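You operate a simulated robot arm through the tools that you are given. There is no shell and no other tool. Be economical: measure what you need, move in short steps, check, and stop when the job is done.

You are at the controls of a simulated two-armed robot. One attempt, no reset.

## Task
Open the dry bag's valve, buckle the bag, shut the valve again and hang it on the white peg.
Fine: hold the bag while you work the valve and the buckle; change hands before you hang it. Where these are worked on the way, their far stop is far enough and under half their travel is too little: dry bag valve.

Only the result counts: the job must be done as asked and must still hold three seconds after the hand-in. Knocking over, shifting, dropping, spilling or breaking anything else fails it.

## Robot
Two 6-joint arms with two-finger parallel grippers on one trunk, on a base that drives. Base frame: it is fixed to the floor where the robot stands at the start and does not move with it; the origin is under the middle of the robot, x ahead of it, y to its left, z up. Readings come in cm, degrees, newtons and seconds.
The left shoulder is at the start at [6, 18.7, 109.7], the right one opposite. With the tool pointing down near the work surface each hand reaches from about 20 to 62 cm from the robot's upright axis, wherever it stands, measured 20 degrees to its own side. Places, roughly: dry bag buckle [60, 20, 90]; dry bag valve [50, 10, 90]; tip of the white peg [40, 30, 70]. Payload 1.57 kg a hand.
The tool frame of a hand sits at the grasp point between the pads (the TCP): z along the fingers, y along the line on which they close. The tips reach 3 cm beyond it. Largest opening 11 cm; finger width 2.4, thickness 1.2; the body of the gripper, 4.8 by 11.2 cm, starts 7.8 cm behind the TCP.
Orientation is that of the tool frame in the base frame, as a unit quaternion [x, y, z, w]. With the fingers straight down and closing along the base's y, the tool's x points along the base's -x, its y along +y and its z along -z.

## Interface
- The arms move only by the tool arm_command. It takes "left_rows", "right_rows" or both (then of equal length, played together; a hand with none holds still); each is a list of rows, each an object (a shift or turn left out is 0, a gripper value left out holds the last) with "delta_pos": the shift along the tool's x, y, z in units of 40 mm (1.0 is 40 mm), a list of three; "delta_rot": the turn, a rotation vector about the tool's x, y, z in units of 8 degrees (1.0 is 8 degrees), a list of three; "grip": the opening, from 0 (shut) to 1 (fully open). In form: [{"delta_pos": [tx, ty, tz], "delta_rot": [rx, ry, rz], "grip": grip}, ...]. A call has 1 to 10 rows; each row shifts and turns the commanded pose from where the row before left it, along the tool's axes as they then stand. A call with a number of a shift or a turn outside -1 to 1 is refused whole. Rows are played at 5 a second. More than 5 cm and 8.6 degrees between two rows, or a gripper value outside its range, and nothing of the call is played. Where a pose cannot be reached the arm comes as near as it can. A force on the tool above 70 N (or 10 N above the force at the start of the call, whichever is more), or a blocked arm, ends the call early, and 0.2 s more pass. The fingers move at their own pace (about 15.3 cm/s each) and stop on an object; they squeeze with about 36 N. The grip force told is the motor's: it shows also when the fingers shut on nothing. Time passes only in rows, and 0.2 s behind the last, so rows that do not move let the fingers close. It gives the time, the measured TCP pose, the force on the tool (base axes), the opening and the grip force at its end, in the units of the frame above (readings bear some noise), with the torque about the TCP (base axes, N m) and any sound that the robot's microphone picked up.
- Cameras (640 x 400 px; columns grow to the right, rows downward): "scene" is now at [1.14, 2.19, 163.38]; the picture's right is [0.26, -0.96, 0.00], its down [-0.78, -0.21, -0.59] and it looks along [0.57, 0.16, -0.81] (base axes); focal length 253 px, centre (320, 200). "left" rides on the left gripper at [7, -1.6, -14.1] in its tool frame; the picture's right is [0.23, 0.97, 0.00], its down [-0.86, 0.20, -0.48] and it looks along [-0.47, 0.11, 0.88] (tool axes); focal length 222 px, centre (320, 200). "right" rides on the right gripper at [7, 1.6, -14.1] in its tool frame; the picture's right is [-0.23, 0.97, 0.00], its down [-0.86, -0.20, -0.48] and it looks along [-0.47, -0.11, 0.88] (tool axes); focal length 222 px, centre (320, 200). There is no depth. A picture from a camera that has moved, and an enlarged one, comes with that camera's place and axes in the base frame and with its lens.
- grab_frame(camera): a new picture of that camera. The clock stands still meanwhile.
- lift_body(by): slides the trunk up (or, below 0, down) by that many cm; the arms and the scene camera ride with it, the base frame stays. It gives what a move gives, with no picture.
- roll_base(legs): drives the robot by 1 to 6 legs, each [ahead, left, turn to the left] in cm, cm and degrees, along the robot's own axes; the way and the turn of a leg run together, so that a leg with both is an arc; at most 150 cm and 180 degrees a leg. The arms and the cameras ride along, it lands a little off, and it stops where it bumps. It gives what a move gives.
- turn_head(pan, tilt): turns the head with the scene camera to pan (to the left, within 86 degrees either way) and tilt (down, from -29 to 69), counted from straight ahead of the robot. It gives what a move gives.
- inspect(camera, box): a new picture of the part [left, top, right, bottom] of that camera's present view, enlarged. The clock stands still meanwhile.
- finish_job(): hands the job in; it is judged then, once.

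Work in short steps. Places have to be worked out from the pictures, the camera data and where the tool is seen: move nearer, look again, correct. Check each grasp and each placing, and mend what went wrong. You have 120 turns and 100 pictures in all, those below and enlarged ones among them. Open the grippers and draw the arms clear of the work before you hand the job in, unless the task says otherwise; then end with one line.

The tools are called after ">>>" as name(argument=value, ...) on one line, values as JSON. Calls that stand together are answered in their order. arm_command: Moves the arms, as the interface text tells. Its arguments: {"type":"object","properties":{"left_rows":{"type":"array"},"right_rows":{"type":"array"}},"required":[]} The other tools are called the same way: lift_body (by) slides the trunk up or down; roll_base (legs) drives the base; turn_head (pan, tilt) turns the head that bears the scene camera; grab_frame (camera) takes a picture; inspect (camera, box) takes an enlarged picture of a part of a camera's view; finish_job () hands the job in.

At the start:

```text
time_s: 0.0
left_eef_pos: [40.92, 36.14, 108.47]
left_tool_rot: [0.0, 1.0, 0.0, 0.001]
left_ft_force: [0.0, 0.2, 0.0]
left_ft_torque: [0.0, 0.01, 0.03]
left_width: 10.99
left_finger_force: 0.1
right_eef_pos: [28.1, -0.24, 113.9]
right_tool_rot: [0.0, 1.0, 0.0, 0.0]
right_ft_force: [0.1, -0.2, 0.3]
right_ft_torque: [0.0, -0.02, -0.02]
right_width: 11.02
right_finger_force: 0.0
trunk travel left (down, up): [-72.5, 26.5]
robot x, y, heading: [0.01, -0.12, 0.0]
head pan, tilt: [15.2, 53.9]
```

scene: 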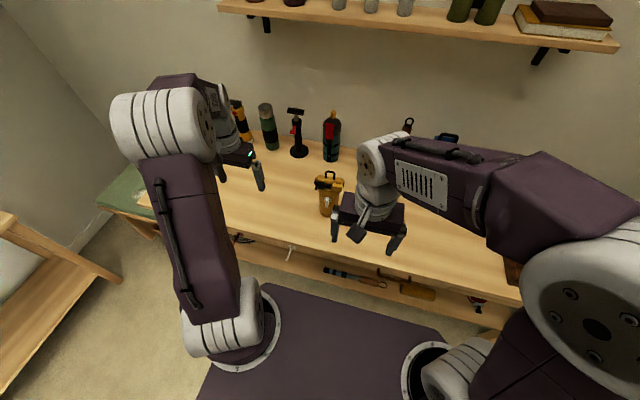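
right: 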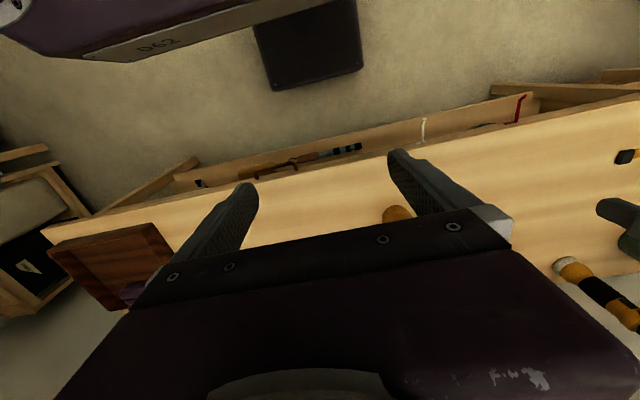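
left: 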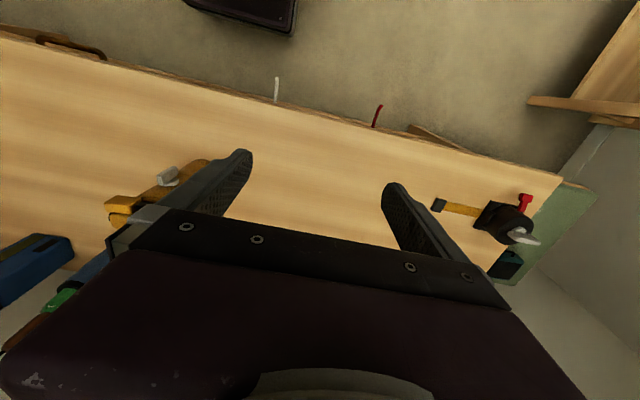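

The yellow item at scene (328,192) looks like the dry bag. I'll look at it enlarged, along with the table's front edge where the pegs are.

>>> inspect(camera="scene", box=[270, 140, 400, 222])

>>> inspect(camera="left", box=[80, 60, 400, 260])

>>> inspect(camera="scene", box=[200, 200, 360, 300])

```text
4.88 times, centred on (335, 181) of scene
camera zoom: at [1.14, 2.19, 163.38], right [0.26, -0.96, 0.0], down [-0.78, -0.21, -0.59], along [0.57, 0.16, -0.81], focal length 1236 px, centre (247, 293)
```

zoom: 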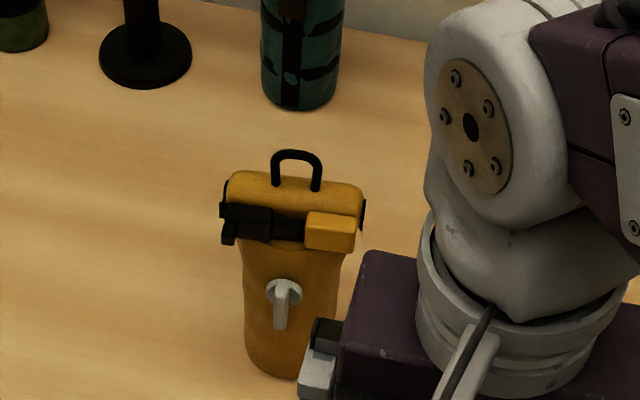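

```text
2.00 times, centred on (240, 160) of left
camera zoom: at [33.94, 34.57, 122.62], right [-0.23, 0.97, 0.0], down [0.85, 0.2, 0.48], along [0.47, 0.11, -0.88], focal length 444 px, centre (480, 280)
```

zoom: 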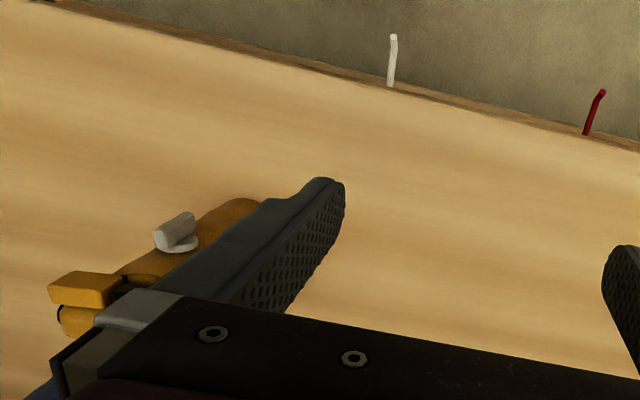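

```text
4.00 times, centred on (280, 250) of scene
camera zoom: at [1.14, 2.19, 163.38], right [0.26, -0.96, 0.0], down [-0.78, -0.21, -0.59], along [0.57, 0.16, -0.81], focal length 1014 px, centre (480, 0)
```

zoom: 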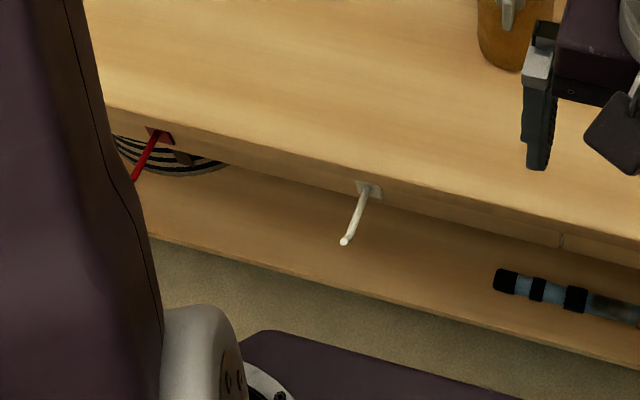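

The bag stands upright on the table, with its valve lever and buckle facing the robot and a black loop on top. The white peg sticks out of the table's front edge. I'll zoom further for details of the buckle and lever.

>>> inspect(camera="scene", box=[308, 166, 356, 196])

>>> inspect(camera="scene", box=[308, 190, 356, 220])

```text
13.33 times, centred on (332, 181) of scene
camera zoom: at [1.14, 2.19, 163.38], right [0.26, -0.96, 0.0], down [-0.78, -0.21, -0.59], along [0.57, 0.16, -0.81], focal length 3379 px, centre (160, 453)
```

zoom: 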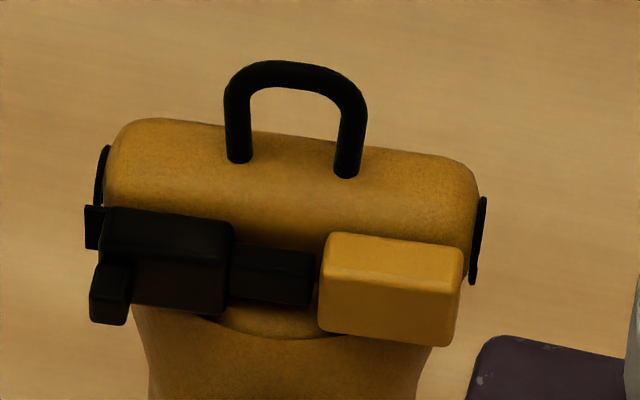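

```text
13.33 times, centred on (332, 205) of scene
camera zoom: at [1.14, 2.19, 163.38], right [0.26, -0.96, 0.0], down [-0.78, -0.21, -0.59], along [0.57, 0.16, -0.81], focal length 3379 px, centre (160, 133)
```

zoom: 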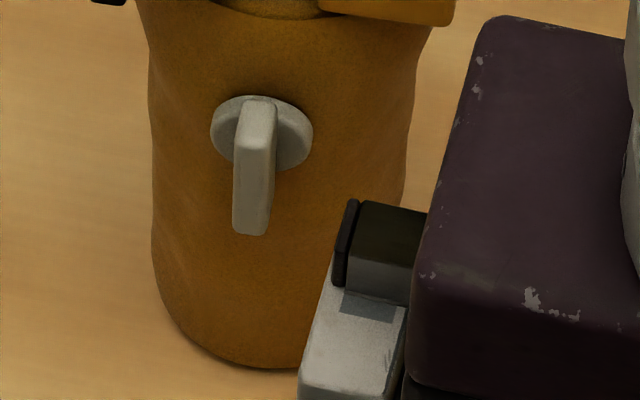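

Triangulating two views puts the valve pivot near (53.5, 14.3, 89.7), the bag bottom near (57, 14, 76) and the loop top near z = 100. The peg runs from (42, 25.7, 67.5) to a tip at (36, 25.7, 69.3). I'll hold the bag low with the right hand, pointing +y and closing along x, so first I'll turn the right hand.

>>> arm_command(right_rows=[{"delta_rot": [-0.577, 0.577, 0.577]}, {"delta_rot": [-0.577, 0.577, 0.577]}, {"delta_rot": [-0.577, 0.577, 0.577]}, {"delta_rot": [-0.577, 0.577, 0.577]}, {"delta_rot": [-0.577, 0.577, 0.577]}, {"delta_rot": [-0.577, 0.577, 0.577]}, {"delta_rot": [-0.577, 0.577, 0.577]}, {"delta_rot": [-0.577, 0.577, 0.577]}], left_rows=[{"delta_rot": [0, -1, 0]}, {"delta_rot": [0, -1, 0]}, {"delta_rot": [0, -1, 0]}, {"delta_rot": [0, -1, 0]}, {"delta_rot": [0, 0, 0]}, {"delta_rot": [0, 0, 0]}, {"delta_rot": [0, 0, 0]}, {"delta_rot": [0, 0, 0]}])

```text
time_s: 1.8
left_eef_pos: [40.85, 36.25, 108.66]
left_tool_rot: [0.0, 0.961, 0.0, 0.276]
left_ft_force: [0.2, 0.0, 0.7]
left_ft_torque: [0.02, 0.0, -0.03]
left_width: 11.0
left_finger_force: 0.1
right_eef_pos: [28.03, -0.31, 113.74]
right_tool_rot: [0.306, 0.848, 0.306, -0.306]
right_ft_force: [0.2, 0.4, -0.6]
right_ft_torque: [0.03, 0.02, 0.0]
right_width: 11.03
right_finger_force: 0.0
trunk travel left (down, up): [-72.5, 26.5]
robot x, y, heading: [-0.03, -0.01, 0.2]
head pan, tilt: [15.2, 53.9]
```

Both hands turn the intended way, so I'll continue. After this the right hand should point along +y and the left along +x.

>>> arm_command(right_rows=[{"delta_rot": [-0.577, 0.577, 0.577]}, {"delta_rot": [-0.577, 0.577, 0.577]}, {"delta_rot": [-0.577, 0.577, 0.577]}, {"delta_rot": [-0.577, 0.577, 0.577]}, {"delta_rot": [-0.577, 0.577, 0.577]}, {"delta_rot": [-0.577, 0.577, 0.577]}, {"delta_rot": [-0.577, 0.577, 0.577]}, {"delta_rot": [0, 0, 0]}], left_rows=[{"delta_rot": [0, -1, 0]}, {"delta_rot": [0, -1, 0]}, {"delta_rot": [0, -1, 0]}, {"delta_rot": [0, -1, 0]}, {"delta_rot": [0, -1, 0]}, {"delta_rot": [0, -1, 0]}, {"delta_rot": [0, -1, 0]}, {"delta_rot": [0, -0.25, 0]}])

```text
time_s: 3.6
left_eef_pos: [41.14, 37.87, 119.89]
left_tool_rot: [0.0, 0.707, -0.001, 0.707]
left_ft_force: [-0.3, 0.5, -0.2]
left_ft_torque: [0.04, 0.03, -0.02]
left_width: 10.96
left_finger_force: 0.0
left hand out of reach, approached as far as the arm can: row 4, 5, 6, 7, 8
right_eef_pos: [27.93, -0.26, 113.85]
right_tool_rot: [0.5, 0.498, 0.501, -0.5]
right_ft_force: [0.6, 0.2, 0.8]
right_ft_torque: [0.0, 0.0, -0.05]
right_width: 11.02
right_finger_force: 0.0
trunk travel left (down, up): [-72.5, 26.5]
robot x, y, heading: [-0.13, -0.17, 0.0]
head pan, tilt: [15.2, 53.9]
```

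The right hand is turned correctly. The left hand was folded too close and drifted up, which is harmless. I'll look from both useful cameras now.

>>> grab_frame(camera="scene")

>>> grab_frame(camera="right")

>>> grab_frame(camera="left")

```text
91 pictures are left
camera scene: at [1.1, 2.19, 163.38], right [0.26, -0.96, 0.0], down [-0.78, -0.21, -0.59], along [0.57, 0.16, -0.81], focal length 253 px, centre (320, 200)
```

scene: 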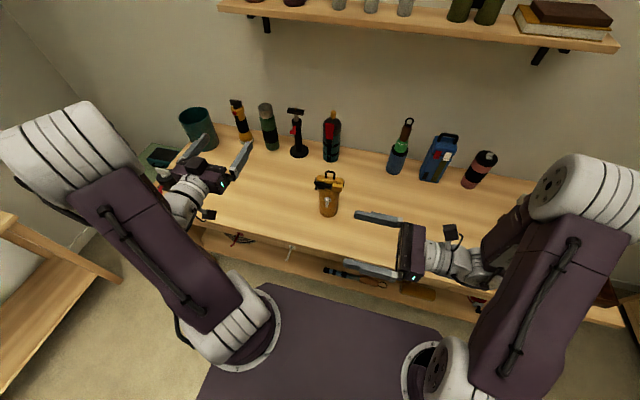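

```text
90 pictures are left
camera right: at [29.77, -14.37, 120.86], right [0.97, 0.0, -0.23], down [-0.2, -0.48, -0.86], along [-0.11, 0.88, -0.46], focal length 222 px, centre (320, 200)
```

right: 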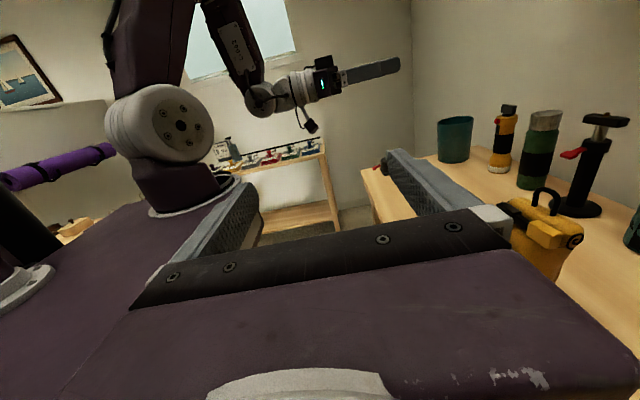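

```text
89 pictures are left
camera left: at [26.99, 36.29, 112.83], right [0.0, 0.97, -0.23], down [-0.48, 0.2, 0.85], along [0.88, 0.11, 0.47], focal length 222 px, centre (320, 200)
```

left: 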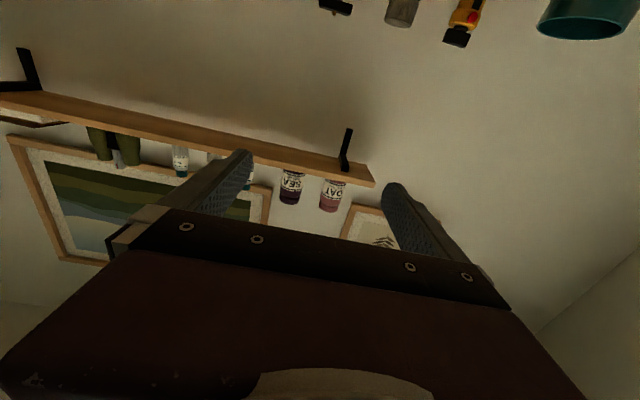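

The area around the bag is free. I'll zoom on the side view of the bag from the right camera, which shows its depth, and take a fresh front view.

>>> inspect(camera="right", box=[480, 170, 640, 270])

>>> inspect(camera="scene", box=[288, 160, 368, 222])

```text
4.00 times, centred on (560, 220) of right
camera zoom: at [29.77, -14.37, 120.86], right [0.97, 0.0, -0.23], down [-0.2, -0.48, -0.86], along [-0.11, 0.88, -0.46], focal length 888 px, centre (-640, 120)
```

zoom: 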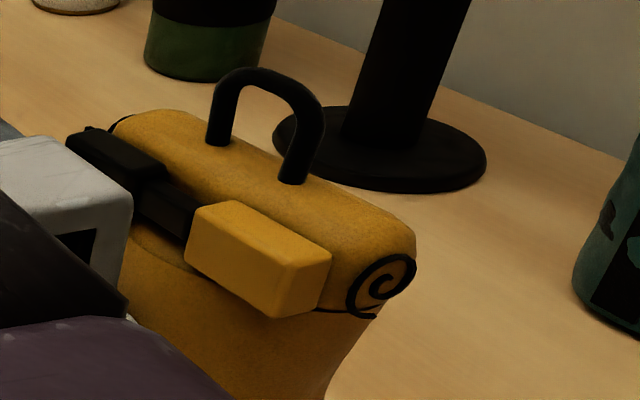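

```text
6.45 times, centred on (328, 191) of scene
camera zoom: at [1.1, 2.19, 163.38], right [0.26, -0.96, 0.0], down [-0.78, -0.21, -0.59], along [0.57, 0.16, -0.81], focal length 1635 px, centre (268, 258)
```

zoom: 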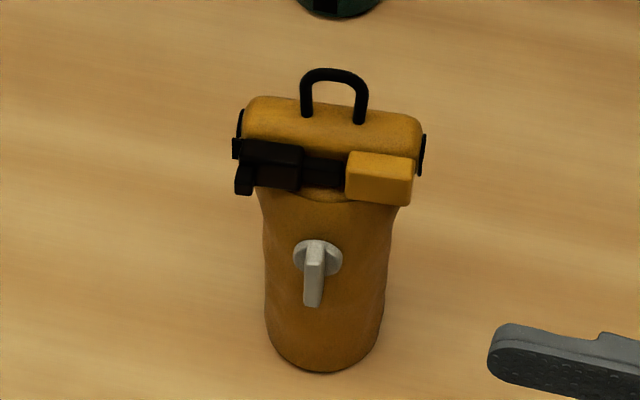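

The bag body is a cylinder about 7 cm wide, centred near (57.8, 14.3) and yawed about 5–7°. I'll move the right hand out to x ≈ 57.8, y ≈ -6, staying high for now.

>>> arm_command(right_rows=[{"delta_pos": [0, 0.935, -0.18], "grip": 1}, {"delta_pos": [0, 0.935, -0.18]}, {"delta_pos": [0, 0.935, -0.18]}, {"delta_pos": [0, 0.935, -0.18]}, {"delta_pos": [0, 0.935, -0.18]}, {"delta_pos": [0, 0.935, -0.18]}, {"delta_pos": [0, 0.935, -0.18]}, {"delta_pos": [0, 0.935, -0.18]}])

>>> arm_command(right_rows=[{"delta_pos": [-0.95, 0, 0]}, {"delta_pos": [-0.95, 0, 0]}, {"delta_pos": [-0.95, 0, 0]}, {"delta_pos": [-0.95, 0, 0]}, {"delta_pos": [-0.95, 0, 0]}])

```text
time_s: 5.4
left_eef_pos: [41.35, 37.9, 119.89]
left_tool_rot: [0.0, 0.708, -0.001, 0.706]
left_ft_force: [1.1, 1.1, 0.4]
left_ft_torque: [-0.01, 0.0, 0.01]
left_width: 11.03
left_finger_force: 0.1
right_eef_pos: [58.11, -5.81, 113.71]
right_tool_rot: [-0.5, -0.499, -0.499, 0.502]
right_ft_force: [0.9, 0.6, 0.4]
right_ft_torque: [-0.02, 0.01, 0.06]
right_width: 11.0
right_finger_force: 0.0
trunk travel left (down, up): [-72.5, 26.5]
robot x, y, heading: [0.28, -0.23, -0.1]
head pan, tilt: [15.2, 53.9]
```

```text
time_s: 6.6
left_eef_pos: [41.14, 37.93, 119.81]
left_tool_rot: [0.0, 0.707, -0.001, 0.707]
left_ft_force: [0.4, 0.1, 0.0]
left_ft_torque: [0.03, 0.02, -0.02]
left_width: 11.0
left_finger_force: 0.1
right_eef_pos: [53.95, -4.98, 97.23]
right_tool_rot: [0.501, 0.499, 0.5, -0.5]
right_ft_force: [-0.2, 0.6, 0.4]
right_ft_torque: [0.01, 0.01, -0.01]
right_width: 11.0
right_finger_force: 0.1
right hand out of reach, approached as far as the arm can: row 2, 3, 4, 5
trunk travel left (down, up): [-72.5, 26.5]
robot x, y, heading: [-0.03, -0.04, -0.2]
head pan, tilt: [15.2, 53.9]
```

The right hand is at its reach limit at this trunk height. I'll lower the trunk 14 cm, which also brings the right hand to about z = 83 clear of the bag.

>>> lift_body(by=-14)

```text
time_s: 8.3
left_eef_pos: [41.13, 37.88, 105.9]
left_tool_rot: [0.0, 0.707, 0.0, 0.707]
left_ft_force: [0.6, 0.7, 0.6]
left_ft_torque: [0.02, 0.0, 0.01]
left_width: 10.98
left_finger_force: 0.1
right_eef_pos: [53.97, -5.09, 83.21]
right_tool_rot: [-0.499, -0.5, -0.499, 0.501]
right_ft_force: [0.1, 0.0, -0.8]
right_ft_torque: [-0.06, 0.02, 0.01]
right_width: 10.98
right_finger_force: 0.0
trunk travel left (down, up): [-58.5, 40.5]
robot x, y, heading: [-0.33, -0.31, -0.0]
head pan, tilt: [15.2, 53.9]
```

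Right hand is at (54, -5, 83.2). I'll move +x by 3.8 cm and check.

>>> arm_command(right_rows=[{"delta_pos": [0, 0.48, 0]}, {"delta_pos": [0, 0.47, 0]}, {"delta_pos": [0, 0, 0]}])

>>> grab_frame(camera="scene")

>>> grab_frame(camera="right")

```text
time_s: 9.1
left_eef_pos: [41.17, 37.92, 105.9]
left_tool_rot: [0.0, 0.707, -0.001, 0.707]
left_ft_force: [0.5, -0.3, 0.3]
left_ft_torque: [0.01, -0.01, -0.03]
left_width: 11.0
left_finger_force: 0.0
right_eef_pos: [53.96, -5.02, 83.31]
right_tool_rot: [0.5, 0.5, 0.5, -0.5]
right_ft_force: [0.8, -0.6, -0.3]
right_ft_torque: [-0.01, 0.04, -0.01]
right_width: 10.98
right_finger_force: 0.0
right hand out of reach, approached as far as the arm can: row 1, 2
trunk travel left (down, up): [-58.5, 40.5]
robot x, y, heading: [-0.08, 0.18, -0.0]
head pan, tilt: [15.2, 53.9]
```

```text
86 pictures are left
camera scene: at [1.14, 2.18, 149.38], right [0.26, -0.96, 0.0], down [-0.78, -0.21, -0.59], along [0.57, 0.16, -0.81], focal length 253 px, centre (320, 200)
```

scene: 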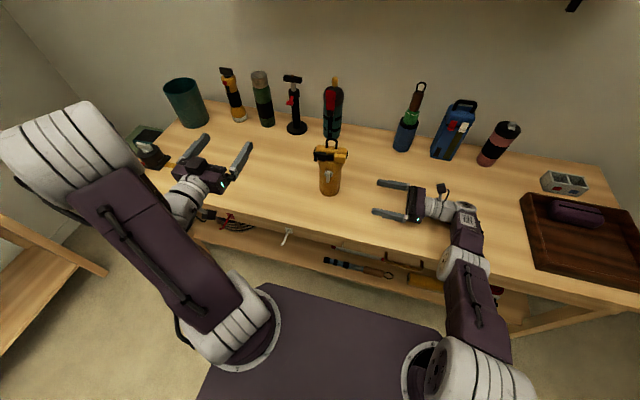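

```text
85 pictures are left
camera right: at [55.72, -19.1, 90.35], right [0.97, 0.0, -0.23], down [-0.2, -0.48, -0.86], along [-0.11, 0.88, -0.47], focal length 222 px, centre (320, 200)
```

right: 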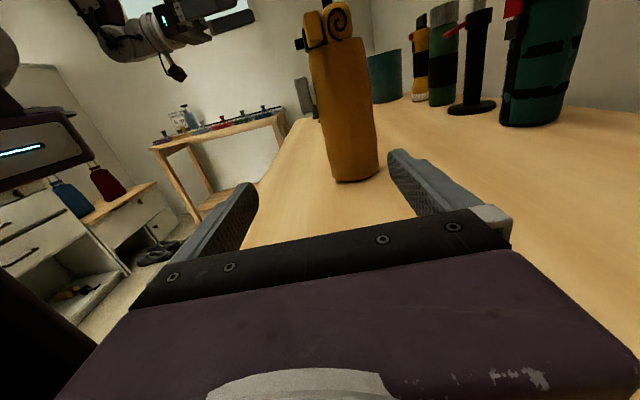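

The right arm is near its limit, while the left wants more room behind it. Turning the base left will bring the right shoulder forward and the left back, so I'll pull the right hand in first to keep clear of the bag.

>>> arm_command(right_rows=[{"delta_pos": [0, -0.95, -0.4]}, {"delta_pos": [0, -0.95, -0.4]}, {"delta_pos": [0, -0.95, -0.4]}, {"delta_pos": [0, -0.95, -0.4]}, {"delta_pos": [0.5, -0.95, -0.4]}, {"delta_pos": [0.8, 0, 0]}])

```text
time_s: 9.9
left_eef_pos: [40.69, 38.23, 106.02]
left_tool_rot: [-0.002, 0.706, -0.001, 0.708]
left_ft_force: [-0.5, -1.2, -0.4]
left_ft_torque: [0.02, 0.08, 0.05]
left_width: 11.03
left_finger_force: 0.1
right_eef_pos: [49.6, -11.91, 80.59]
right_tool_rot: [0.487, 0.508, 0.508, -0.496]
right_ft_force: [-2.2, 21.2, 35.4]
right_ft_torque: [-3.14, 0.58, -0.57]
right_width: 10.99
right_finger_force: 0.1
right hand out of reach, approached as far as the arm can: row 1, 2, 3, 4
trunk travel left (down, up): [-58.5, 40.5]
robot x, y, heading: [0.1, 0.25, 0.1]
head pan, tilt: [15.2, 53.9]
stopped in row 4 (right hand): the force on the tool passed its limit (the readings are from after the stop); the commanded pose is now the measured one
```

The right wrist or forearm touched the table (upward force of 35 N). I'll raise the hand straight up.

>>> arm_command(right_rows=[{"delta_pos": [0.6, 0, 0]}, {"delta_pos": [0.9, 0, 0]}, {"delta_pos": [0.9, 0, 0]}])

>>> grab_frame(camera="scene")

```text
time_s: 10.7
left_eef_pos: [41.04, 38.03, 105.72]
left_tool_rot: [-0.002, 0.707, 0.001, 0.707]
left_ft_force: [0.0, -0.2, 0.2]
left_ft_torque: [0.0, -0.03, 0.0]
left_width: 11.0
left_finger_force: 0.1
right_eef_pos: [53.08, -13.4, 88.06]
right_tool_rot: [0.491, 0.504, 0.506, -0.499]
right_ft_force: [0.4, -0.5, -0.3]
right_ft_torque: [-0.01, 0.0, 0.03]
right_width: 11.02
right_finger_force: 0.0
right hand out of reach, approached as far as the arm can: row 1, 2, 3
trunk travel left (down, up): [-58.5, 40.5]
robot x, y, heading: [-0.06, -0.09, 0.2]
head pan, tilt: [15.2, 53.9]
```

```text
84 pictures are left
camera scene: at [1.25, 2.19, 149.37], right [0.27, -0.96, 0.0], down [-0.78, -0.21, -0.59], along [0.57, 0.16, -0.81], focal length 253 px, centre (320, 200)
```

scene: 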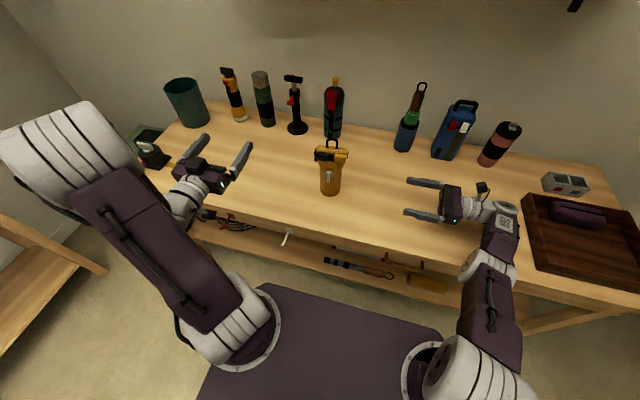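

The right wrist seems limited in bend in this pose, so turning the base should help both arms. First I'll raise the trunk again and pull the right hand up and back so it clears the bag while turning.

>>> lift_body(by=14)

>>> arm_command(right_rows=[{"delta_pos": [0.9, 0, 0.3]}, {"delta_pos": [0.9, 0, 0.3]}, {"delta_pos": [0.9, 0, 0.3]}, {"delta_pos": [0, -0.9, 0.3]}, {"delta_pos": [0, -0.9, 0.3]}, {"delta_pos": [0, -0.9, 0.3]}, {"delta_pos": [0, -0.9, 0]}, {"delta_pos": [0, -0.9, 0]}])

```text
time_s: 12.4
left_eef_pos: [41.03, 38.07, 119.9]
left_tool_rot: [-0.002, 0.707, 0.001, 0.707]
left_ft_force: [0.1, -0.3, -0.9]
left_ft_torque: [0.01, -0.04, 0.0]
left_width: 11.02
left_finger_force: 0.1
right_eef_pos: [52.97, -13.51, 102.03]
right_tool_rot: [0.491, 0.505, 0.506, -0.498]
right_ft_force: [-0.2, 0.3, -0.4]
right_ft_torque: [0.03, -0.01, 0.0]
right_width: 11.0
right_finger_force: 0.1
trunk travel left (down, up): [-72.5, 26.5]
robot x, y, heading: [-0.06, -0.11, 0.1]
head pan, tilt: [15.2, 53.9]
```

```text
time_s: 14.2
left_eef_pos: [41.16, 38.05, 119.8]
left_tool_rot: [-0.001, 0.707, 0.001, 0.707]
left_ft_force: [-0.6, 0.4, -0.6]
left_ft_torque: [0.0, -0.02, -0.02]
left_width: 11.01
left_finger_force: 0.2
right_eef_pos: [55.38, -12.88, 109.91]
right_tool_rot: [0.489, 0.506, 0.505, -0.499]
right_ft_force: [-0.4, -1.1, 0.3]
right_ft_torque: [0.0, -0.01, 0.03]
right_width: 10.97
right_finger_force: 0.0
right hand out of reach, approached as far as the arm can: row 1, 2, 3, 4, 5, 6, 7, 8
trunk travel left (down, up): [-72.5, 26.5]
robot x, y, heading: [0.43, 0.01, 0.1]
head pan, tilt: [15.2, 53.9]
```

The solver seems stuck on a wrist limit. I'll turn the tool toward +x (a yaw of about 40°) to relax the wrist.

>>> arm_command(right_rows=[{"delta_rot": [-1, 0, 0]}, {"delta_rot": [-1, 0, 0]}, {"delta_rot": [-1, 0, 0]}, {"delta_rot": [-1, 0, 0]}, {"delta_rot": [-1, 0, 0]}, {}])

```text
time_s: 15.6
left_eef_pos: [40.97, 38.01, 119.76]
left_tool_rot: [-0.003, 0.707, 0.001, 0.707]
left_ft_force: [-0.6, 0.3, 0.8]
left_ft_torque: [0.0, 0.01, -0.03]
left_width: 10.98
left_finger_force: 0.1
right_eef_pos: [70.09, -18.62, 106.26]
right_tool_rot: [0.63, 0.302, 0.648, -0.302]
right_ft_force: [0.0, -1.8, -0.7]
right_ft_torque: [-0.01, -0.02, 0.03]
right_width: 11.01
right_finger_force: 0.0
right hand out of reach, approached as far as the arm can: row 1, 2, 3, 4, 5
trunk travel left (down, up): [-72.5, 26.5]
robot x, y, heading: [0.11, 0.15, -0.1]
head pan, tilt: [15.2, 53.9]
```

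The hand swung outward with the arm nearly straight. I'll look, then draw it back along its own axis.

>>> arm_command(right_rows=[{"delta_pos": [0, 0, -0.9]}, {"delta_pos": [0, 0, -0.9]}, {"delta_pos": [0, 0, -0.9]}])

>>> grab_frame(camera="scene")

```text
time_s: 16.4
left_eef_pos: [40.95, 38.02, 119.84]
left_tool_rot: [-0.001, 0.707, 0.0, 0.707]
left_ft_force: [0.7, 0.6, 0.2]
left_ft_torque: [-0.02, 0.0, 0.03]
left_width: 10.98
left_finger_force: 0.1
right_eef_pos: [64.95, -27.94, 105.51]
right_tool_rot: [0.63, 0.303, 0.647, -0.302]
right_ft_force: [0.3, 0.1, 0.4]
right_ft_torque: [-0.02, 0.0, -0.06]
right_width: 10.96
right_finger_force: 0.0
right hand out of reach, approached as far as the arm can: row 1, 2, 3
trunk travel left (down, up): [-72.5, 26.5]
robot x, y, heading: [0.18, 0.46, 0.3]
head pan, tilt: [15.2, 53.9]
```

```text
83 pictures are left
camera scene: at [1.12, 2.14, 163.38], right [0.27, -0.96, 0.0], down [-0.78, -0.21, -0.59], along [0.57, 0.16, -0.81], focal length 253 px, centre (320, 200)
```

scene: 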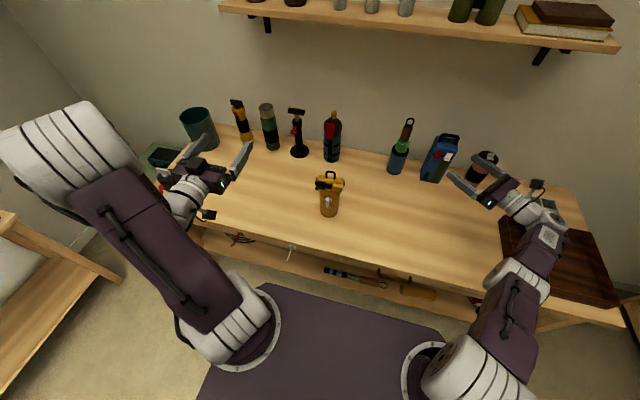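

The arm looks fully stretched, likely at a singular pose. I'll pull the hand toward the shoulder and slightly up to fold the elbow.

>>> arm_command(right_rows=[{"delta_pos": [0.3, -0.9, -0.2]}, {"delta_pos": [0.3, -0.9, -0.2]}, {"delta_pos": [0.3, -0.9, -0.2]}, {"delta_pos": [0.3, -0.9, -0.2]}, {"delta_pos": [0, -0.9, -0.2]}, {"delta_pos": [0, -0.9, -0.2]}])

```text
time_s: 17.8
left_eef_pos: [41.08, 38.06, 119.87]
left_tool_rot: [-0.001, 0.707, 0.0, 0.707]
left_ft_force: [1.1, 0.2, 0.5]
left_ft_torque: [-0.02, -0.04, -0.02]
left_width: 11.0
left_finger_force: 0.1
right_eef_pos: [64.23, -28.58, 104.3]
right_tool_rot: [0.63, 0.302, 0.648, -0.302]
right_ft_force: [-0.4, 0.9, -0.4]
right_ft_torque: [0.0, 0.02, 0.0]
right_width: 10.99
right_finger_force: 0.1
right hand out of reach, approached as far as the arm can: row 1, 2, 3, 4, 5, 6
trunk travel left (down, up): [-72.5, 26.5]
robot x, y, heading: [0.12, -0.27, 0.3]
head pan, tilt: [15.2, 53.9]
```

It is still stuck straight. I'll rotate the tool toward pointing down, a posture the arm folds naturally in.

>>> arm_command(right_rows=[{"delta_rot": [0, -1, 0]}, {"delta_rot": [0, -1, 0]}, {"delta_rot": [0, -1, 0]}, {"delta_rot": [0, -1, 0]}, {"delta_rot": [0, -1, 0]}, {"delta_rot": [0, -1, 0]}, {"delta_rot": [0, -1, 0]}, {"delta_rot": [0, -1, 0]}])

>>> grab_frame(camera="scene")

```text
time_s: 19.6
left_eef_pos: [41.01, 38.09, 119.82]
left_tool_rot: [-0.001, 0.708, -0.001, 0.707]
left_ft_force: [0.5, 0.3, -0.8]
left_ft_torque: [0.0, 0.01, -0.02]
left_width: 10.99
left_finger_force: 0.0
right_eef_pos: [63.48, -29.16, 103.49]
right_tool_rot: [0.879, 0.415, 0.214, -0.094]
right_ft_force: [0.5, -0.4, 0.4]
right_ft_torque: [0.01, -0.03, 0.02]
right_width: 10.99
right_finger_force: 0.1
right hand out of reach, approached as far as the arm can: row 1, 2, 3, 6, 7, 8
trunk travel left (down, up): [-72.5, 26.5]
robot x, y, heading: [0.36, 0.1, -0.1]
head pan, tilt: [15.2, 53.9]
```

```text
82 pictures are left
camera scene: at [1.19, 2.32, 163.38], right [0.27, -0.96, 0.0], down [-0.78, -0.21, -0.59], along [0.57, 0.16, -0.81], focal length 253 px, centre (320, 200)
```

scene: 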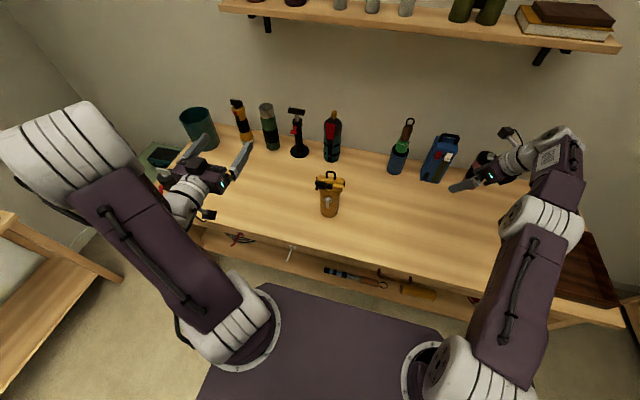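

The arm has folded again now that the tool points down. I'll pull the right hand inward and up.

>>> arm_command(right_rows=[{"delta_pos": [-0.21, -0.77, -0.4]}, {"delta_pos": [-0.21, -0.77, -0.4]}, {"delta_pos": [-0.21, -0.77, -0.4]}, {"delta_pos": [-0.21, -0.77, -0.4]}, {"delta_pos": [-0.21, -0.77, -0.4]}, {"delta_pos": [-0.21, -0.77, -0.4]}])

```text
time_s: 21.0
left_eef_pos: [40.84, 38.16, 119.85]
left_tool_rot: [-0.002, 0.707, 0.0, 0.707]
left_ft_force: [-0.6, 0.2, -0.3]
left_ft_torque: [-0.01, -0.01, -0.01]
left_width: 11.01
left_finger_force: 0.0
right_eef_pos: [43.29, -24.0, 109.48]
right_tool_rot: [0.878, 0.416, 0.217, -0.095]
right_ft_force: [0.0, 0.1, 0.2]
right_ft_torque: [-0.01, -0.03, -0.01]
right_width: 10.99
right_finger_force: 0.1
trunk travel left (down, up): [-72.5, 26.5]
robot x, y, heading: [-0.01, 0.22, 0.4]
head pan, tilt: [15.2, 53.9]
```

The right arm is free again at (43, -24, 109). Now I'll turn the base 28° left so the bag lies in front of the right shoulder and the left arm gets room.

>>> roll_base(legs=[[0, 0, 28]])

>>> turn_head(pan=-14, tilt=52)

>>> grab_frame(camera="scene")

```text
time_s: 22.8
left_eef_pos: [18.76, 52.89, 119.93]
left_tool_rot: [-0.171, 0.687, 0.169, 0.686]
left_ft_force: [-1.2, 0.5, -0.6]
left_ft_torque: [0.0, 0.05, 0.03]
left_width: 11.01
left_finger_force: 0.0
right_eef_pos: [49.75, -1.16, 109.41]
right_tool_rot: [0.754, 0.613, 0.187, -0.144]
right_ft_force: [0.7, 0.6, -0.3]
right_ft_torque: [0.01, 0.02, 0.01]
right_width: 11.0
right_finger_force: 0.0
trunk travel left (down, up): [-72.5, 26.5]
robot x, y, heading: [-0.14, -0.05, 28.0]
head pan, tilt: [15.2, 53.9]
```

```text
time_s: 23.7
left_eef_pos: [18.63, 52.83, 119.8]
left_tool_rot: [-0.172, 0.686, 0.171, 0.686]
left_ft_force: [-0.1, -0.3, 0.9]
left_ft_torque: [-0.02, -0.01, 0.01]
left_width: 11.02
left_finger_force: 0.0
right_eef_pos: [49.74, -1.24, 109.35]
right_tool_rot: [0.754, 0.614, 0.187, -0.144]
right_ft_force: [0.2, -0.2, 0.3]
right_ft_torque: [0.01, 0.03, 0.0]
right_width: 11.0
right_finger_force: 0.1
trunk travel left (down, up): [-72.5, 26.5]
robot x, y, heading: [0.29, 0.08, 28.1]
head pan, tilt: [-14.0, 52.0]
```

```text
81 pictures are left
camera scene: at [2.09, -0.7, 163.62], right [0.24, -0.97, 0.0], down [-0.76, -0.19, -0.62], along [0.6, 0.15, -0.79], focal length 253 px, centre (320, 200)
```

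scene: 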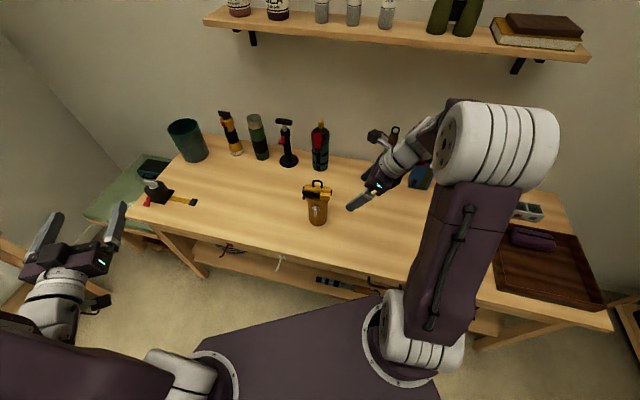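

Base is turned with a clear layout. Next I'll raise the right tool to horizontal (+63° about tool y) at its current place.

>>> arm_command(right_rows=[{"delta_rot": [0, 0.985, 0]}, {"delta_rot": [0, 0.985, 0]}, {"delta_rot": [0, 0.985, 0]}, {"delta_rot": [0, 0.985, 0]}, {"delta_rot": [0, 0.985, 0]}, {"delta_rot": [0, 0.985, 0]}, {"delta_rot": [0, 0.985, 0]}, {"delta_rot": [0, 0.985, 0]}])

>>> lift_body(by=-16)

```text
time_s: 25.5
left_eef_pos: [18.71, 52.76, 119.83]
left_tool_rot: [-0.171, 0.687, 0.17, 0.686]
left_ft_force: [0.4, -0.2, 0.1]
left_ft_torque: [0.02, 0.0, 0.01]
left_width: 11.02
left_finger_force: 0.0
right_eef_pos: [49.81, -1.11, 109.3]
right_tool_rot: [0.545, 0.446, 0.554, -0.443]
right_ft_force: [-0.3, 0.6, 0.1]
right_ft_torque: [-0.01, 0.01, -0.02]
right_width: 10.99
right_finger_force: 0.1
trunk travel left (down, up): [-72.5, 26.5]
robot x, y, heading: [-0.11, 0.01, 28.0]
head pan, tilt: [-14.0, 52.0]
```

```text
time_s: 27.4
left_eef_pos: [18.57, 52.75, 103.91]
left_tool_rot: [-0.172, 0.686, 0.17, 0.686]
left_ft_force: [-0.3, 0.1, -0.5]
left_ft_torque: [-0.04, -0.01, 0.04]
left_width: 10.98
left_finger_force: 0.1
right_eef_pos: [49.7, -1.09, 93.43]
right_tool_rot: [0.545, 0.448, 0.553, -0.444]
right_ft_force: [0.1, -0.1, 0.4]
right_ft_torque: [-0.01, 0.0, -0.03]
right_width: 11.01
right_finger_force: 0.1
trunk travel left (down, up): [-56.5, 42.5]
robot x, y, heading: [-0.28, 0.13, 28.0]
head pan, tilt: [-14.0, 52.0]
```

Right hand is horizontal, pointing at azimuth 78°. I'll move to the pre-grasp at about (55.3, 2.5, 84).

>>> arm_command(right_rows=[{"delta_pos": [-0.78, 0.395, 0.39]}, {"delta_pos": [-0.78, 0.395, 0.39]}, {"delta_pos": [-0.78, 0.395, 0.39]}, {}])

>>> grab_frame(camera="right")

>>> inspect(camera="scene", box=[270, 130, 430, 230])

```text
time_s: 28.4
left_eef_pos: [18.54, 52.89, 103.87]
left_tool_rot: [-0.171, 0.686, 0.169, 0.686]
left_ft_force: [0.4, -0.9, -0.1]
left_ft_torque: [0.01, -0.02, -0.05]
left_width: 10.98
left_finger_force: 0.0
right_eef_pos: [55.53, 2.4, 84.38]
right_tool_rot: [0.544, 0.448, 0.553, -0.444]
right_ft_force: [0.3, -0.1, 0.4]
right_ft_torque: [0.02, 0.02, -0.03]
right_width: 11.0
right_finger_force: 0.0
trunk travel left (down, up): [-56.5, 42.5]
robot x, y, heading: [0.26, 0.09, 27.9]
head pan, tilt: [-14.0, 52.0]
```

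```text
80 pictures are left
camera right: at [54.16, -11.68, 91.33], right [0.96, -0.2, -0.21], down [-0.28, -0.43, -0.86], along [0.08, 0.88, -0.46], focal length 222 px, centre (320, 200)
```

right: 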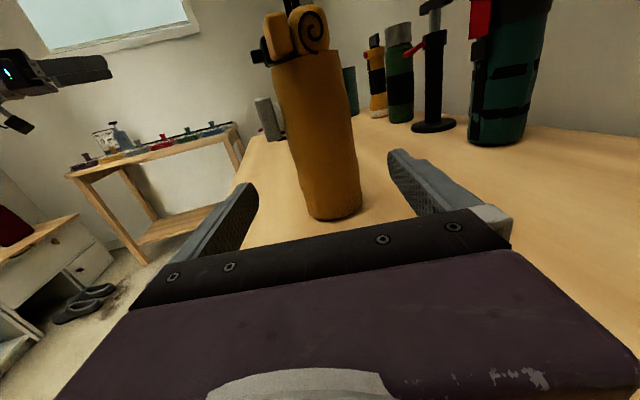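

```text
4.00 times, centred on (350, 180) of scene
camera zoom: at [2.03, -0.73, 147.62], right [0.24, -0.97, 0.0], down [-0.76, -0.19, -0.62], along [0.6, 0.15, -0.79], focal length 1014 px, centre (200, 280)
```

zoom: 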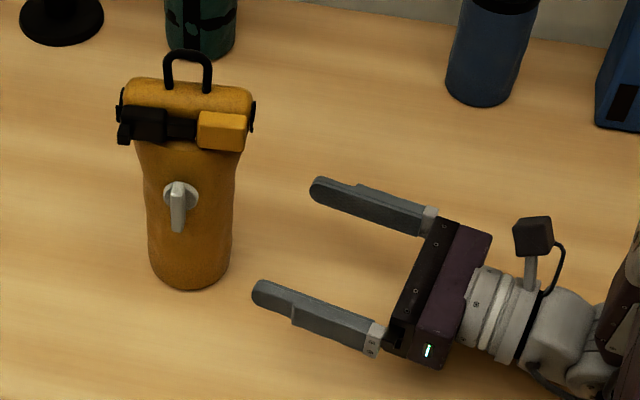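

The bag sits centrally between the finger lines. I'll advance 11.6 cm along the tool to straddle it.

>>> arm_command(right_rows=[{"delta_pos": [0, 0, 0.75]}, {"delta_pos": [0, 0, 0.75]}, {"delta_pos": [0, 0, 0.75]}, {"delta_pos": [0, 0, 0.65]}, {}])

>>> inspect(camera="scene", box=[260, 160, 380, 235])

```text
time_s: 29.6
left_eef_pos: [18.66, 52.74, 103.84]
left_tool_rot: [-0.17, 0.687, 0.169, 0.686]
left_ft_force: [0.5, -0.8, 0.9]
left_ft_torque: [0.01, -0.02, 0.02]
left_width: 11.01
left_finger_force: 0.1
right_eef_pos: [57.62, 13.83, 84.23]
right_tool_rot: [0.545, 0.447, 0.553, -0.444]
right_ft_force: [-0.3, -0.6, 0.1]
right_ft_torque: [0.03, 0.02, -0.01]
right_width: 10.99
right_finger_force: 0.1
trunk travel left (down, up): [-56.5, 42.5]
robot x, y, heading: [0.13, 0.02, 27.8]
head pan, tilt: [-14.0, 52.0]
```

```text
5.33 times, centred on (320, 198) of scene
camera zoom: at [2.1, -0.76, 147.62], right [0.24, -0.97, 0.0], down [-0.76, -0.19, -0.62], along [0.6, 0.15, -0.79], focal length 1352 px, centre (320, 213)
```

zoom: 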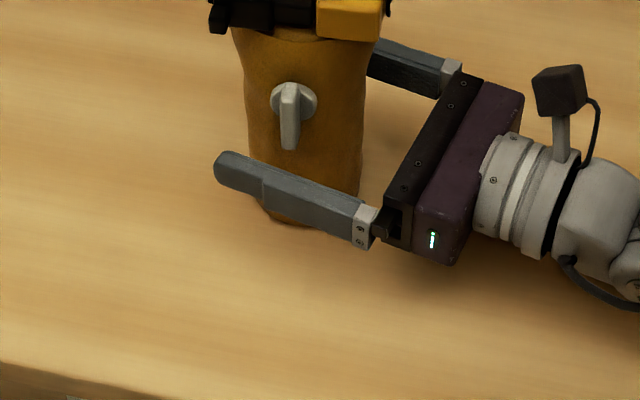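

The hand straddles the bag below the lever. I'll close the right gripper.

>>> arm_command(right_rows=[{"grip": 0.55}, {"grip": 0.3}, {"grip": 0}, {}, {}])

>>> inspect(camera="scene", box=[270, 160, 366, 220])

```text
time_s: 30.8
left_eef_pos: [18.65, 52.88, 103.94]
left_tool_rot: [-0.17, 0.686, 0.17, 0.686]
left_ft_force: [-0.7, -1.0, 0.1]
left_ft_torque: [-0.01, 0.01, 0.0]
left_width: 11.0
left_finger_force: 0.1
right_eef_pos: [57.53, 13.76, 84.33]
right_tool_rot: [0.544, 0.448, 0.553, -0.444]
right_ft_force: [3.5, 0.8, 5.6]
right_ft_torque: [0.09, -0.14, -0.05]
right_width: 7.11
right_finger_force: 35.8
trunk travel left (down, up): [-56.5, 42.5]
robot x, y, heading: [-0.17, 0.05, 28.1]
head pan, tilt: [-14.0, 52.0]
```

```text
6.67 times, centred on (318, 190) of scene
camera zoom: at [2.1, -0.71, 147.62], right [0.24, -0.97, 0.0], down [-0.76, -0.19, -0.62], along [0.6, 0.15, -0.79], focal length 1689 px, centre (333, 267)
```

zoom: 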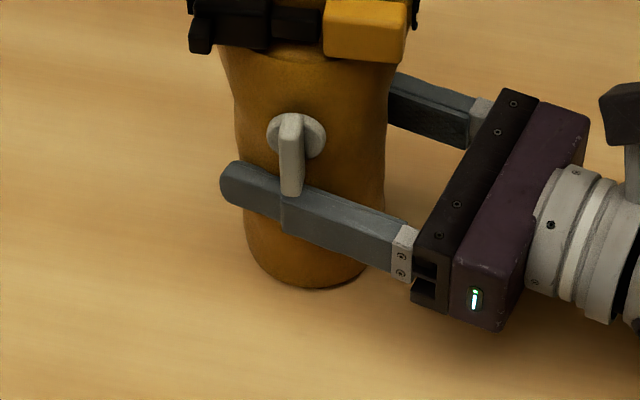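

The bag is held (width 7.1 cm, 36 N). Now I'll bring the left hand: yaw 21° to match the valve axis (azimuth about 7°) and move it forward.

>>> arm_command(left_rows=[{"delta_rot": [0.877, 0, 0]}, {"delta_rot": [0.877, 0, 0]}, {"delta_rot": [0.877, 0, 0]}, {"delta_pos": [0, -0.42, 0.92]}, {"delta_pos": [0, -0.42, 0.92]}, {"delta_pos": [0, -0.42, 0.92]}, {"delta_pos": [0, -0.42, 0.92]}, {"delta_pos": [0, -0.42, 0.92]}, {"delta_pos": [0, -0.42, 0.92]}, {}])

```text
time_s: 33.0
left_eef_pos: [41.98, 45.35, 104.01]
left_tool_rot: [-0.043, 0.706, 0.041, 0.706]
left_ft_force: [-0.2, 0.0, -0.3]
left_ft_torque: [0.0, 0.02, -0.02]
left_width: 10.99
left_finger_force: 0.1
right_eef_pos: [57.6, 13.86, 84.22]
right_tool_rot: [0.545, 0.448, 0.553, -0.443]
right_ft_force: [-1.1, 0.1, 0.8]
right_ft_torque: [0.07, 0.24, -0.02]
right_width: 7.1
right_finger_force: 36.0
trunk travel left (down, up): [-56.5, 42.5]
robot x, y, heading: [-0.09, -0.18, 28.0]
head pan, tilt: [-14.0, 52.0]
```

Now I'll slide the left hand in -y toward the front of the valve while still above it.

>>> arm_command(left_rows=[{"delta_pos": [0, -0.91, -0.05]}, {"delta_pos": [0, -0.91, -0.05]}, {"delta_pos": [0, -0.91, -0.05]}, {"delta_pos": [0, -0.91, -0.05]}, {"delta_pos": [0, -0.91, -0.05]}, {"delta_pos": [0, -0.91, -0.05]}, {"delta_pos": [0, -0.91, -0.05]}, {"delta_pos": [0, -0.91, -0.05]}, {"delta_pos": [0, -0.91, -0.05]}, {}])

>>> grab_frame(camera="scene")

>>> grab_frame(camera="left")

```text
time_s: 35.2
left_eef_pos: [41.48, 29.8, 110.7]
left_tool_rot: [-0.039, 0.707, 0.038, 0.705]
left_ft_force: [0.4, -0.3, -0.6]
left_ft_torque: [0.01, 0.02, 0.01]
left_width: 11.02
left_finger_force: 0.1
left hand out of reach, approached as far as the arm can: row 3, 4, 5, 6, 7, 8, 9
right_eef_pos: [57.48, 13.83, 84.26]
right_tool_rot: [0.544, 0.448, 0.553, -0.444]
right_ft_force: [-0.1, -0.5, -0.1]
right_ft_torque: [-0.03, 0.04, 0.03]
right_width: 7.09
right_finger_force: 35.9
trunk travel left (down, up): [-56.5, 42.5]
robot x, y, heading: [-0.1, 0.04, 28.0]
head pan, tilt: [-14.0, 52.0]
```

```text
76 pictures are left
camera scene: at [2.1, -0.72, 147.62], right [0.24, -0.97, 0.0], down [-0.76, -0.19, -0.62], along [0.6, 0.15, -0.79], focal length 253 px, centre (320, 200)
```

scene: 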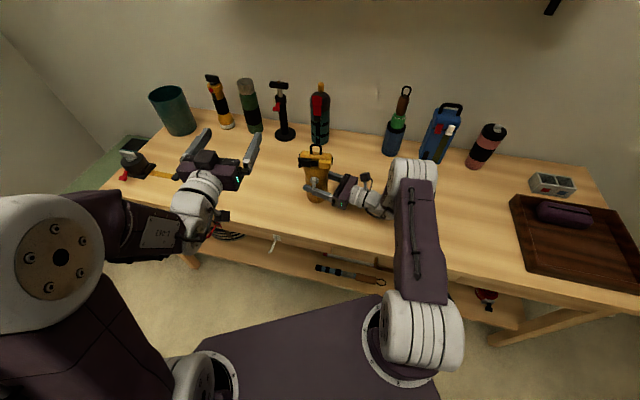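

```text
75 pictures are left
camera left: at [27.61, 26.66, 103.7], right [-0.11, 0.97, -0.23], down [-0.5, 0.15, 0.86], along [0.86, 0.2, 0.46], focal length 222 px, centre (320, 200)
```

left: 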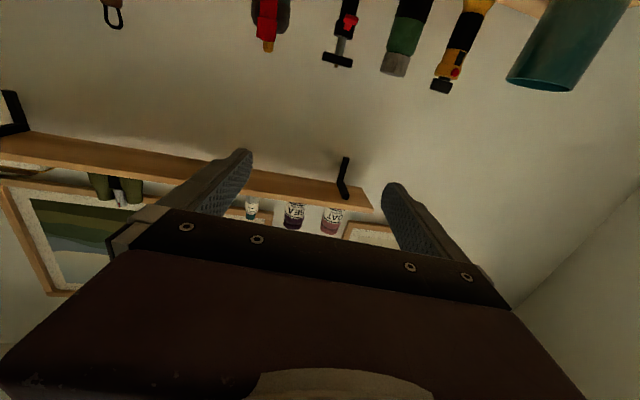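

The left arm is folded to its near limit, so the bag needs to be farther out. With the right hand I'll lift the bag 1 cm, carry it +8 cm in x and set it down again.

>>> arm_command(right_rows=[{"delta_pos": [0.25, 0, 0]}, {"delta_pos": [0, 0.5, 0.1]}, {"delta_pos": [0, 0.5, 0.1]}, {"delta_pos": [0, 0.5, 0.1]}, {"delta_pos": [0, 0.46, 0.1]}, {}])

>>> arm_command(right_rows=[{"delta_pos": [-0.13, 0, 0]}, {"delta_pos": [-0.12, 0, 0]}, {}])

>>> inspect(camera="scene", box=[250, 110, 410, 210])

```text
time_s: 36.6
left_eef_pos: [41.65, 29.92, 110.71]
left_tool_rot: [-0.04, 0.707, 0.037, 0.705]
left_ft_force: [-0.2, 0.4, -0.2]
left_ft_torque: [-0.01, 0.02, 0.02]
left_width: 11.0
left_finger_force: 0.0
right_eef_pos: [65.89, 13.96, 85.23]
right_tool_rot: [0.545, 0.448, 0.553, -0.444]
right_ft_force: [-0.1, 0.2, -3.0]
right_ft_torque: [0.0, 0.01, 0.04]
right_width: 7.11
right_finger_force: 35.8
trunk travel left (down, up): [-56.5, 42.5]
robot x, y, heading: [-0.19, 0.22, 27.7]
head pan, tilt: [-14.0, 52.0]
```

```text
time_s: 37.4
left_eef_pos: [41.54, 29.89, 110.7]
left_tool_rot: [-0.039, 0.707, 0.037, 0.705]
left_ft_force: [1.0, -0.1, -0.4]
left_ft_torque: [0.01, 0.03, 0.0]
left_width: 11.01
left_finger_force: 0.0
right_eef_pos: [65.84, 13.93, 84.2]
right_tool_rot: [0.545, 0.448, 0.552, -0.444]
right_ft_force: [0.6, -0.1, -2.6]
right_ft_torque: [0.03, 0.05, -0.03]
right_width: 7.09
right_finger_force: 35.8
trunk travel left (down, up): [-56.5, 42.5]
robot x, y, heading: [0.01, 0.16, 28.0]
head pan, tilt: [-14.0, 52.0]
```

```text
4.00 times, centred on (330, 160) of scene
camera zoom: at [2.14, -0.7, 147.62], right [0.24, -0.97, 0.0], down [-0.77, -0.19, -0.62], along [0.6, 0.15, -0.79], focal length 1014 px, centre (280, 360)
```

zoom: 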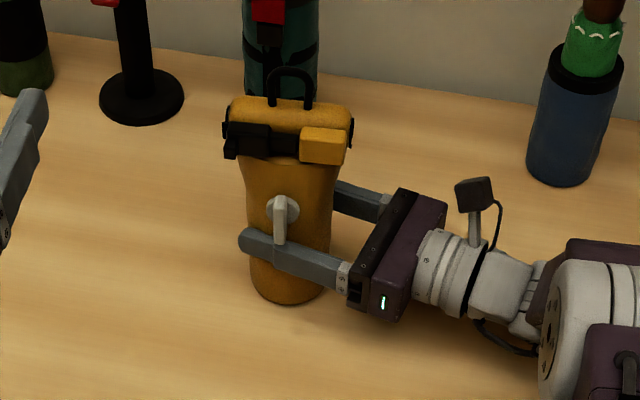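

The bag weighs about 2.7 N and moved cleanly. The hand still carries its weight, so I'll lower a bit more until the table supports it, and start moving the left hand forward.

>>> arm_command(right_rows=[{"delta_pos": [-0.05, 0, 0]}, {"delta_pos": [0, 0, 0]}, {"delta_pos": [0, 0, 0]}, {"delta_pos": [0, 0, 0]}, {"delta_pos": [0, 0, 0]}, {"delta_pos": [0, 0, 0]}], left_rows=[{"delta_pos": [0, 0, 0.9]}, {"delta_pos": [0, 0, 0.9]}, {"delta_pos": [0, -0.6, 0.4]}, {"delta_pos": [0, -0.9, 0]}, {"delta_pos": [0, -0.9, 0]}, {}])

```text
time_s: 38.8
left_eef_pos: [48.67, 32.19, 110.67]
left_tool_rot: [-0.04, 0.706, 0.038, 0.706]
left_ft_force: [-0.6, 0.1, -0.3]
left_ft_torque: [0.0, -0.01, 0.0]
left_width: 11.0
left_finger_force: 0.0
left hand out of reach, approached as far as the arm can: row 1, 2, 3, 4, 5
right_eef_pos: [65.81, 13.87, 84.23]
right_tool_rot: [0.544, 0.448, 0.554, -0.444]
right_ft_force: [2.5, 1.6, 9.0]
right_ft_torque: [0.11, 0.14, -0.01]
right_width: 7.08
right_finger_force: 36.4
trunk travel left (down, up): [-56.5, 42.5]
robot x, y, heading: [0.29, 0.0, 27.9]
head pan, tilt: [-14.0, 52.0]
```

The left arm's limit appears to be wrist pitch when the hand is low relative to the shoulder. I'll raise the bag 18 cm with the right arm, then lower the trunk by nearly the same, so both shoulders end up lower.

>>> arm_command(right_rows=[{"delta_pos": [0.9, 0, 0]}, {"delta_pos": [0.9, 0, 0]}, {"delta_pos": [0.9, 0, 0]}, {"delta_pos": [0.9, 0, 0]}, {"delta_pos": [0.9, 0, 0]}, {}])

```text
time_s: 40.2
left_eef_pos: [48.78, 32.18, 110.65]
left_tool_rot: [-0.041, 0.707, 0.039, 0.705]
left_ft_force: [-0.1, -0.8, -0.3]
left_ft_torque: [0.01, 0.01, 0.01]
left_width: 10.98
left_finger_force: 0.1
right_eef_pos: [65.64, 13.6, 102.01]
right_tool_rot: [0.545, 0.448, 0.553, -0.444]
right_ft_force: [0.2, 0.2, -3.1]
right_ft_torque: [0.0, -0.01, 0.0]
right_width: 7.07
right_finger_force: 35.9
trunk travel left (down, up): [-56.5, 42.5]
robot x, y, heading: [-0.16, 0.36, 27.8]
head pan, tilt: [-14.0, 52.0]
```

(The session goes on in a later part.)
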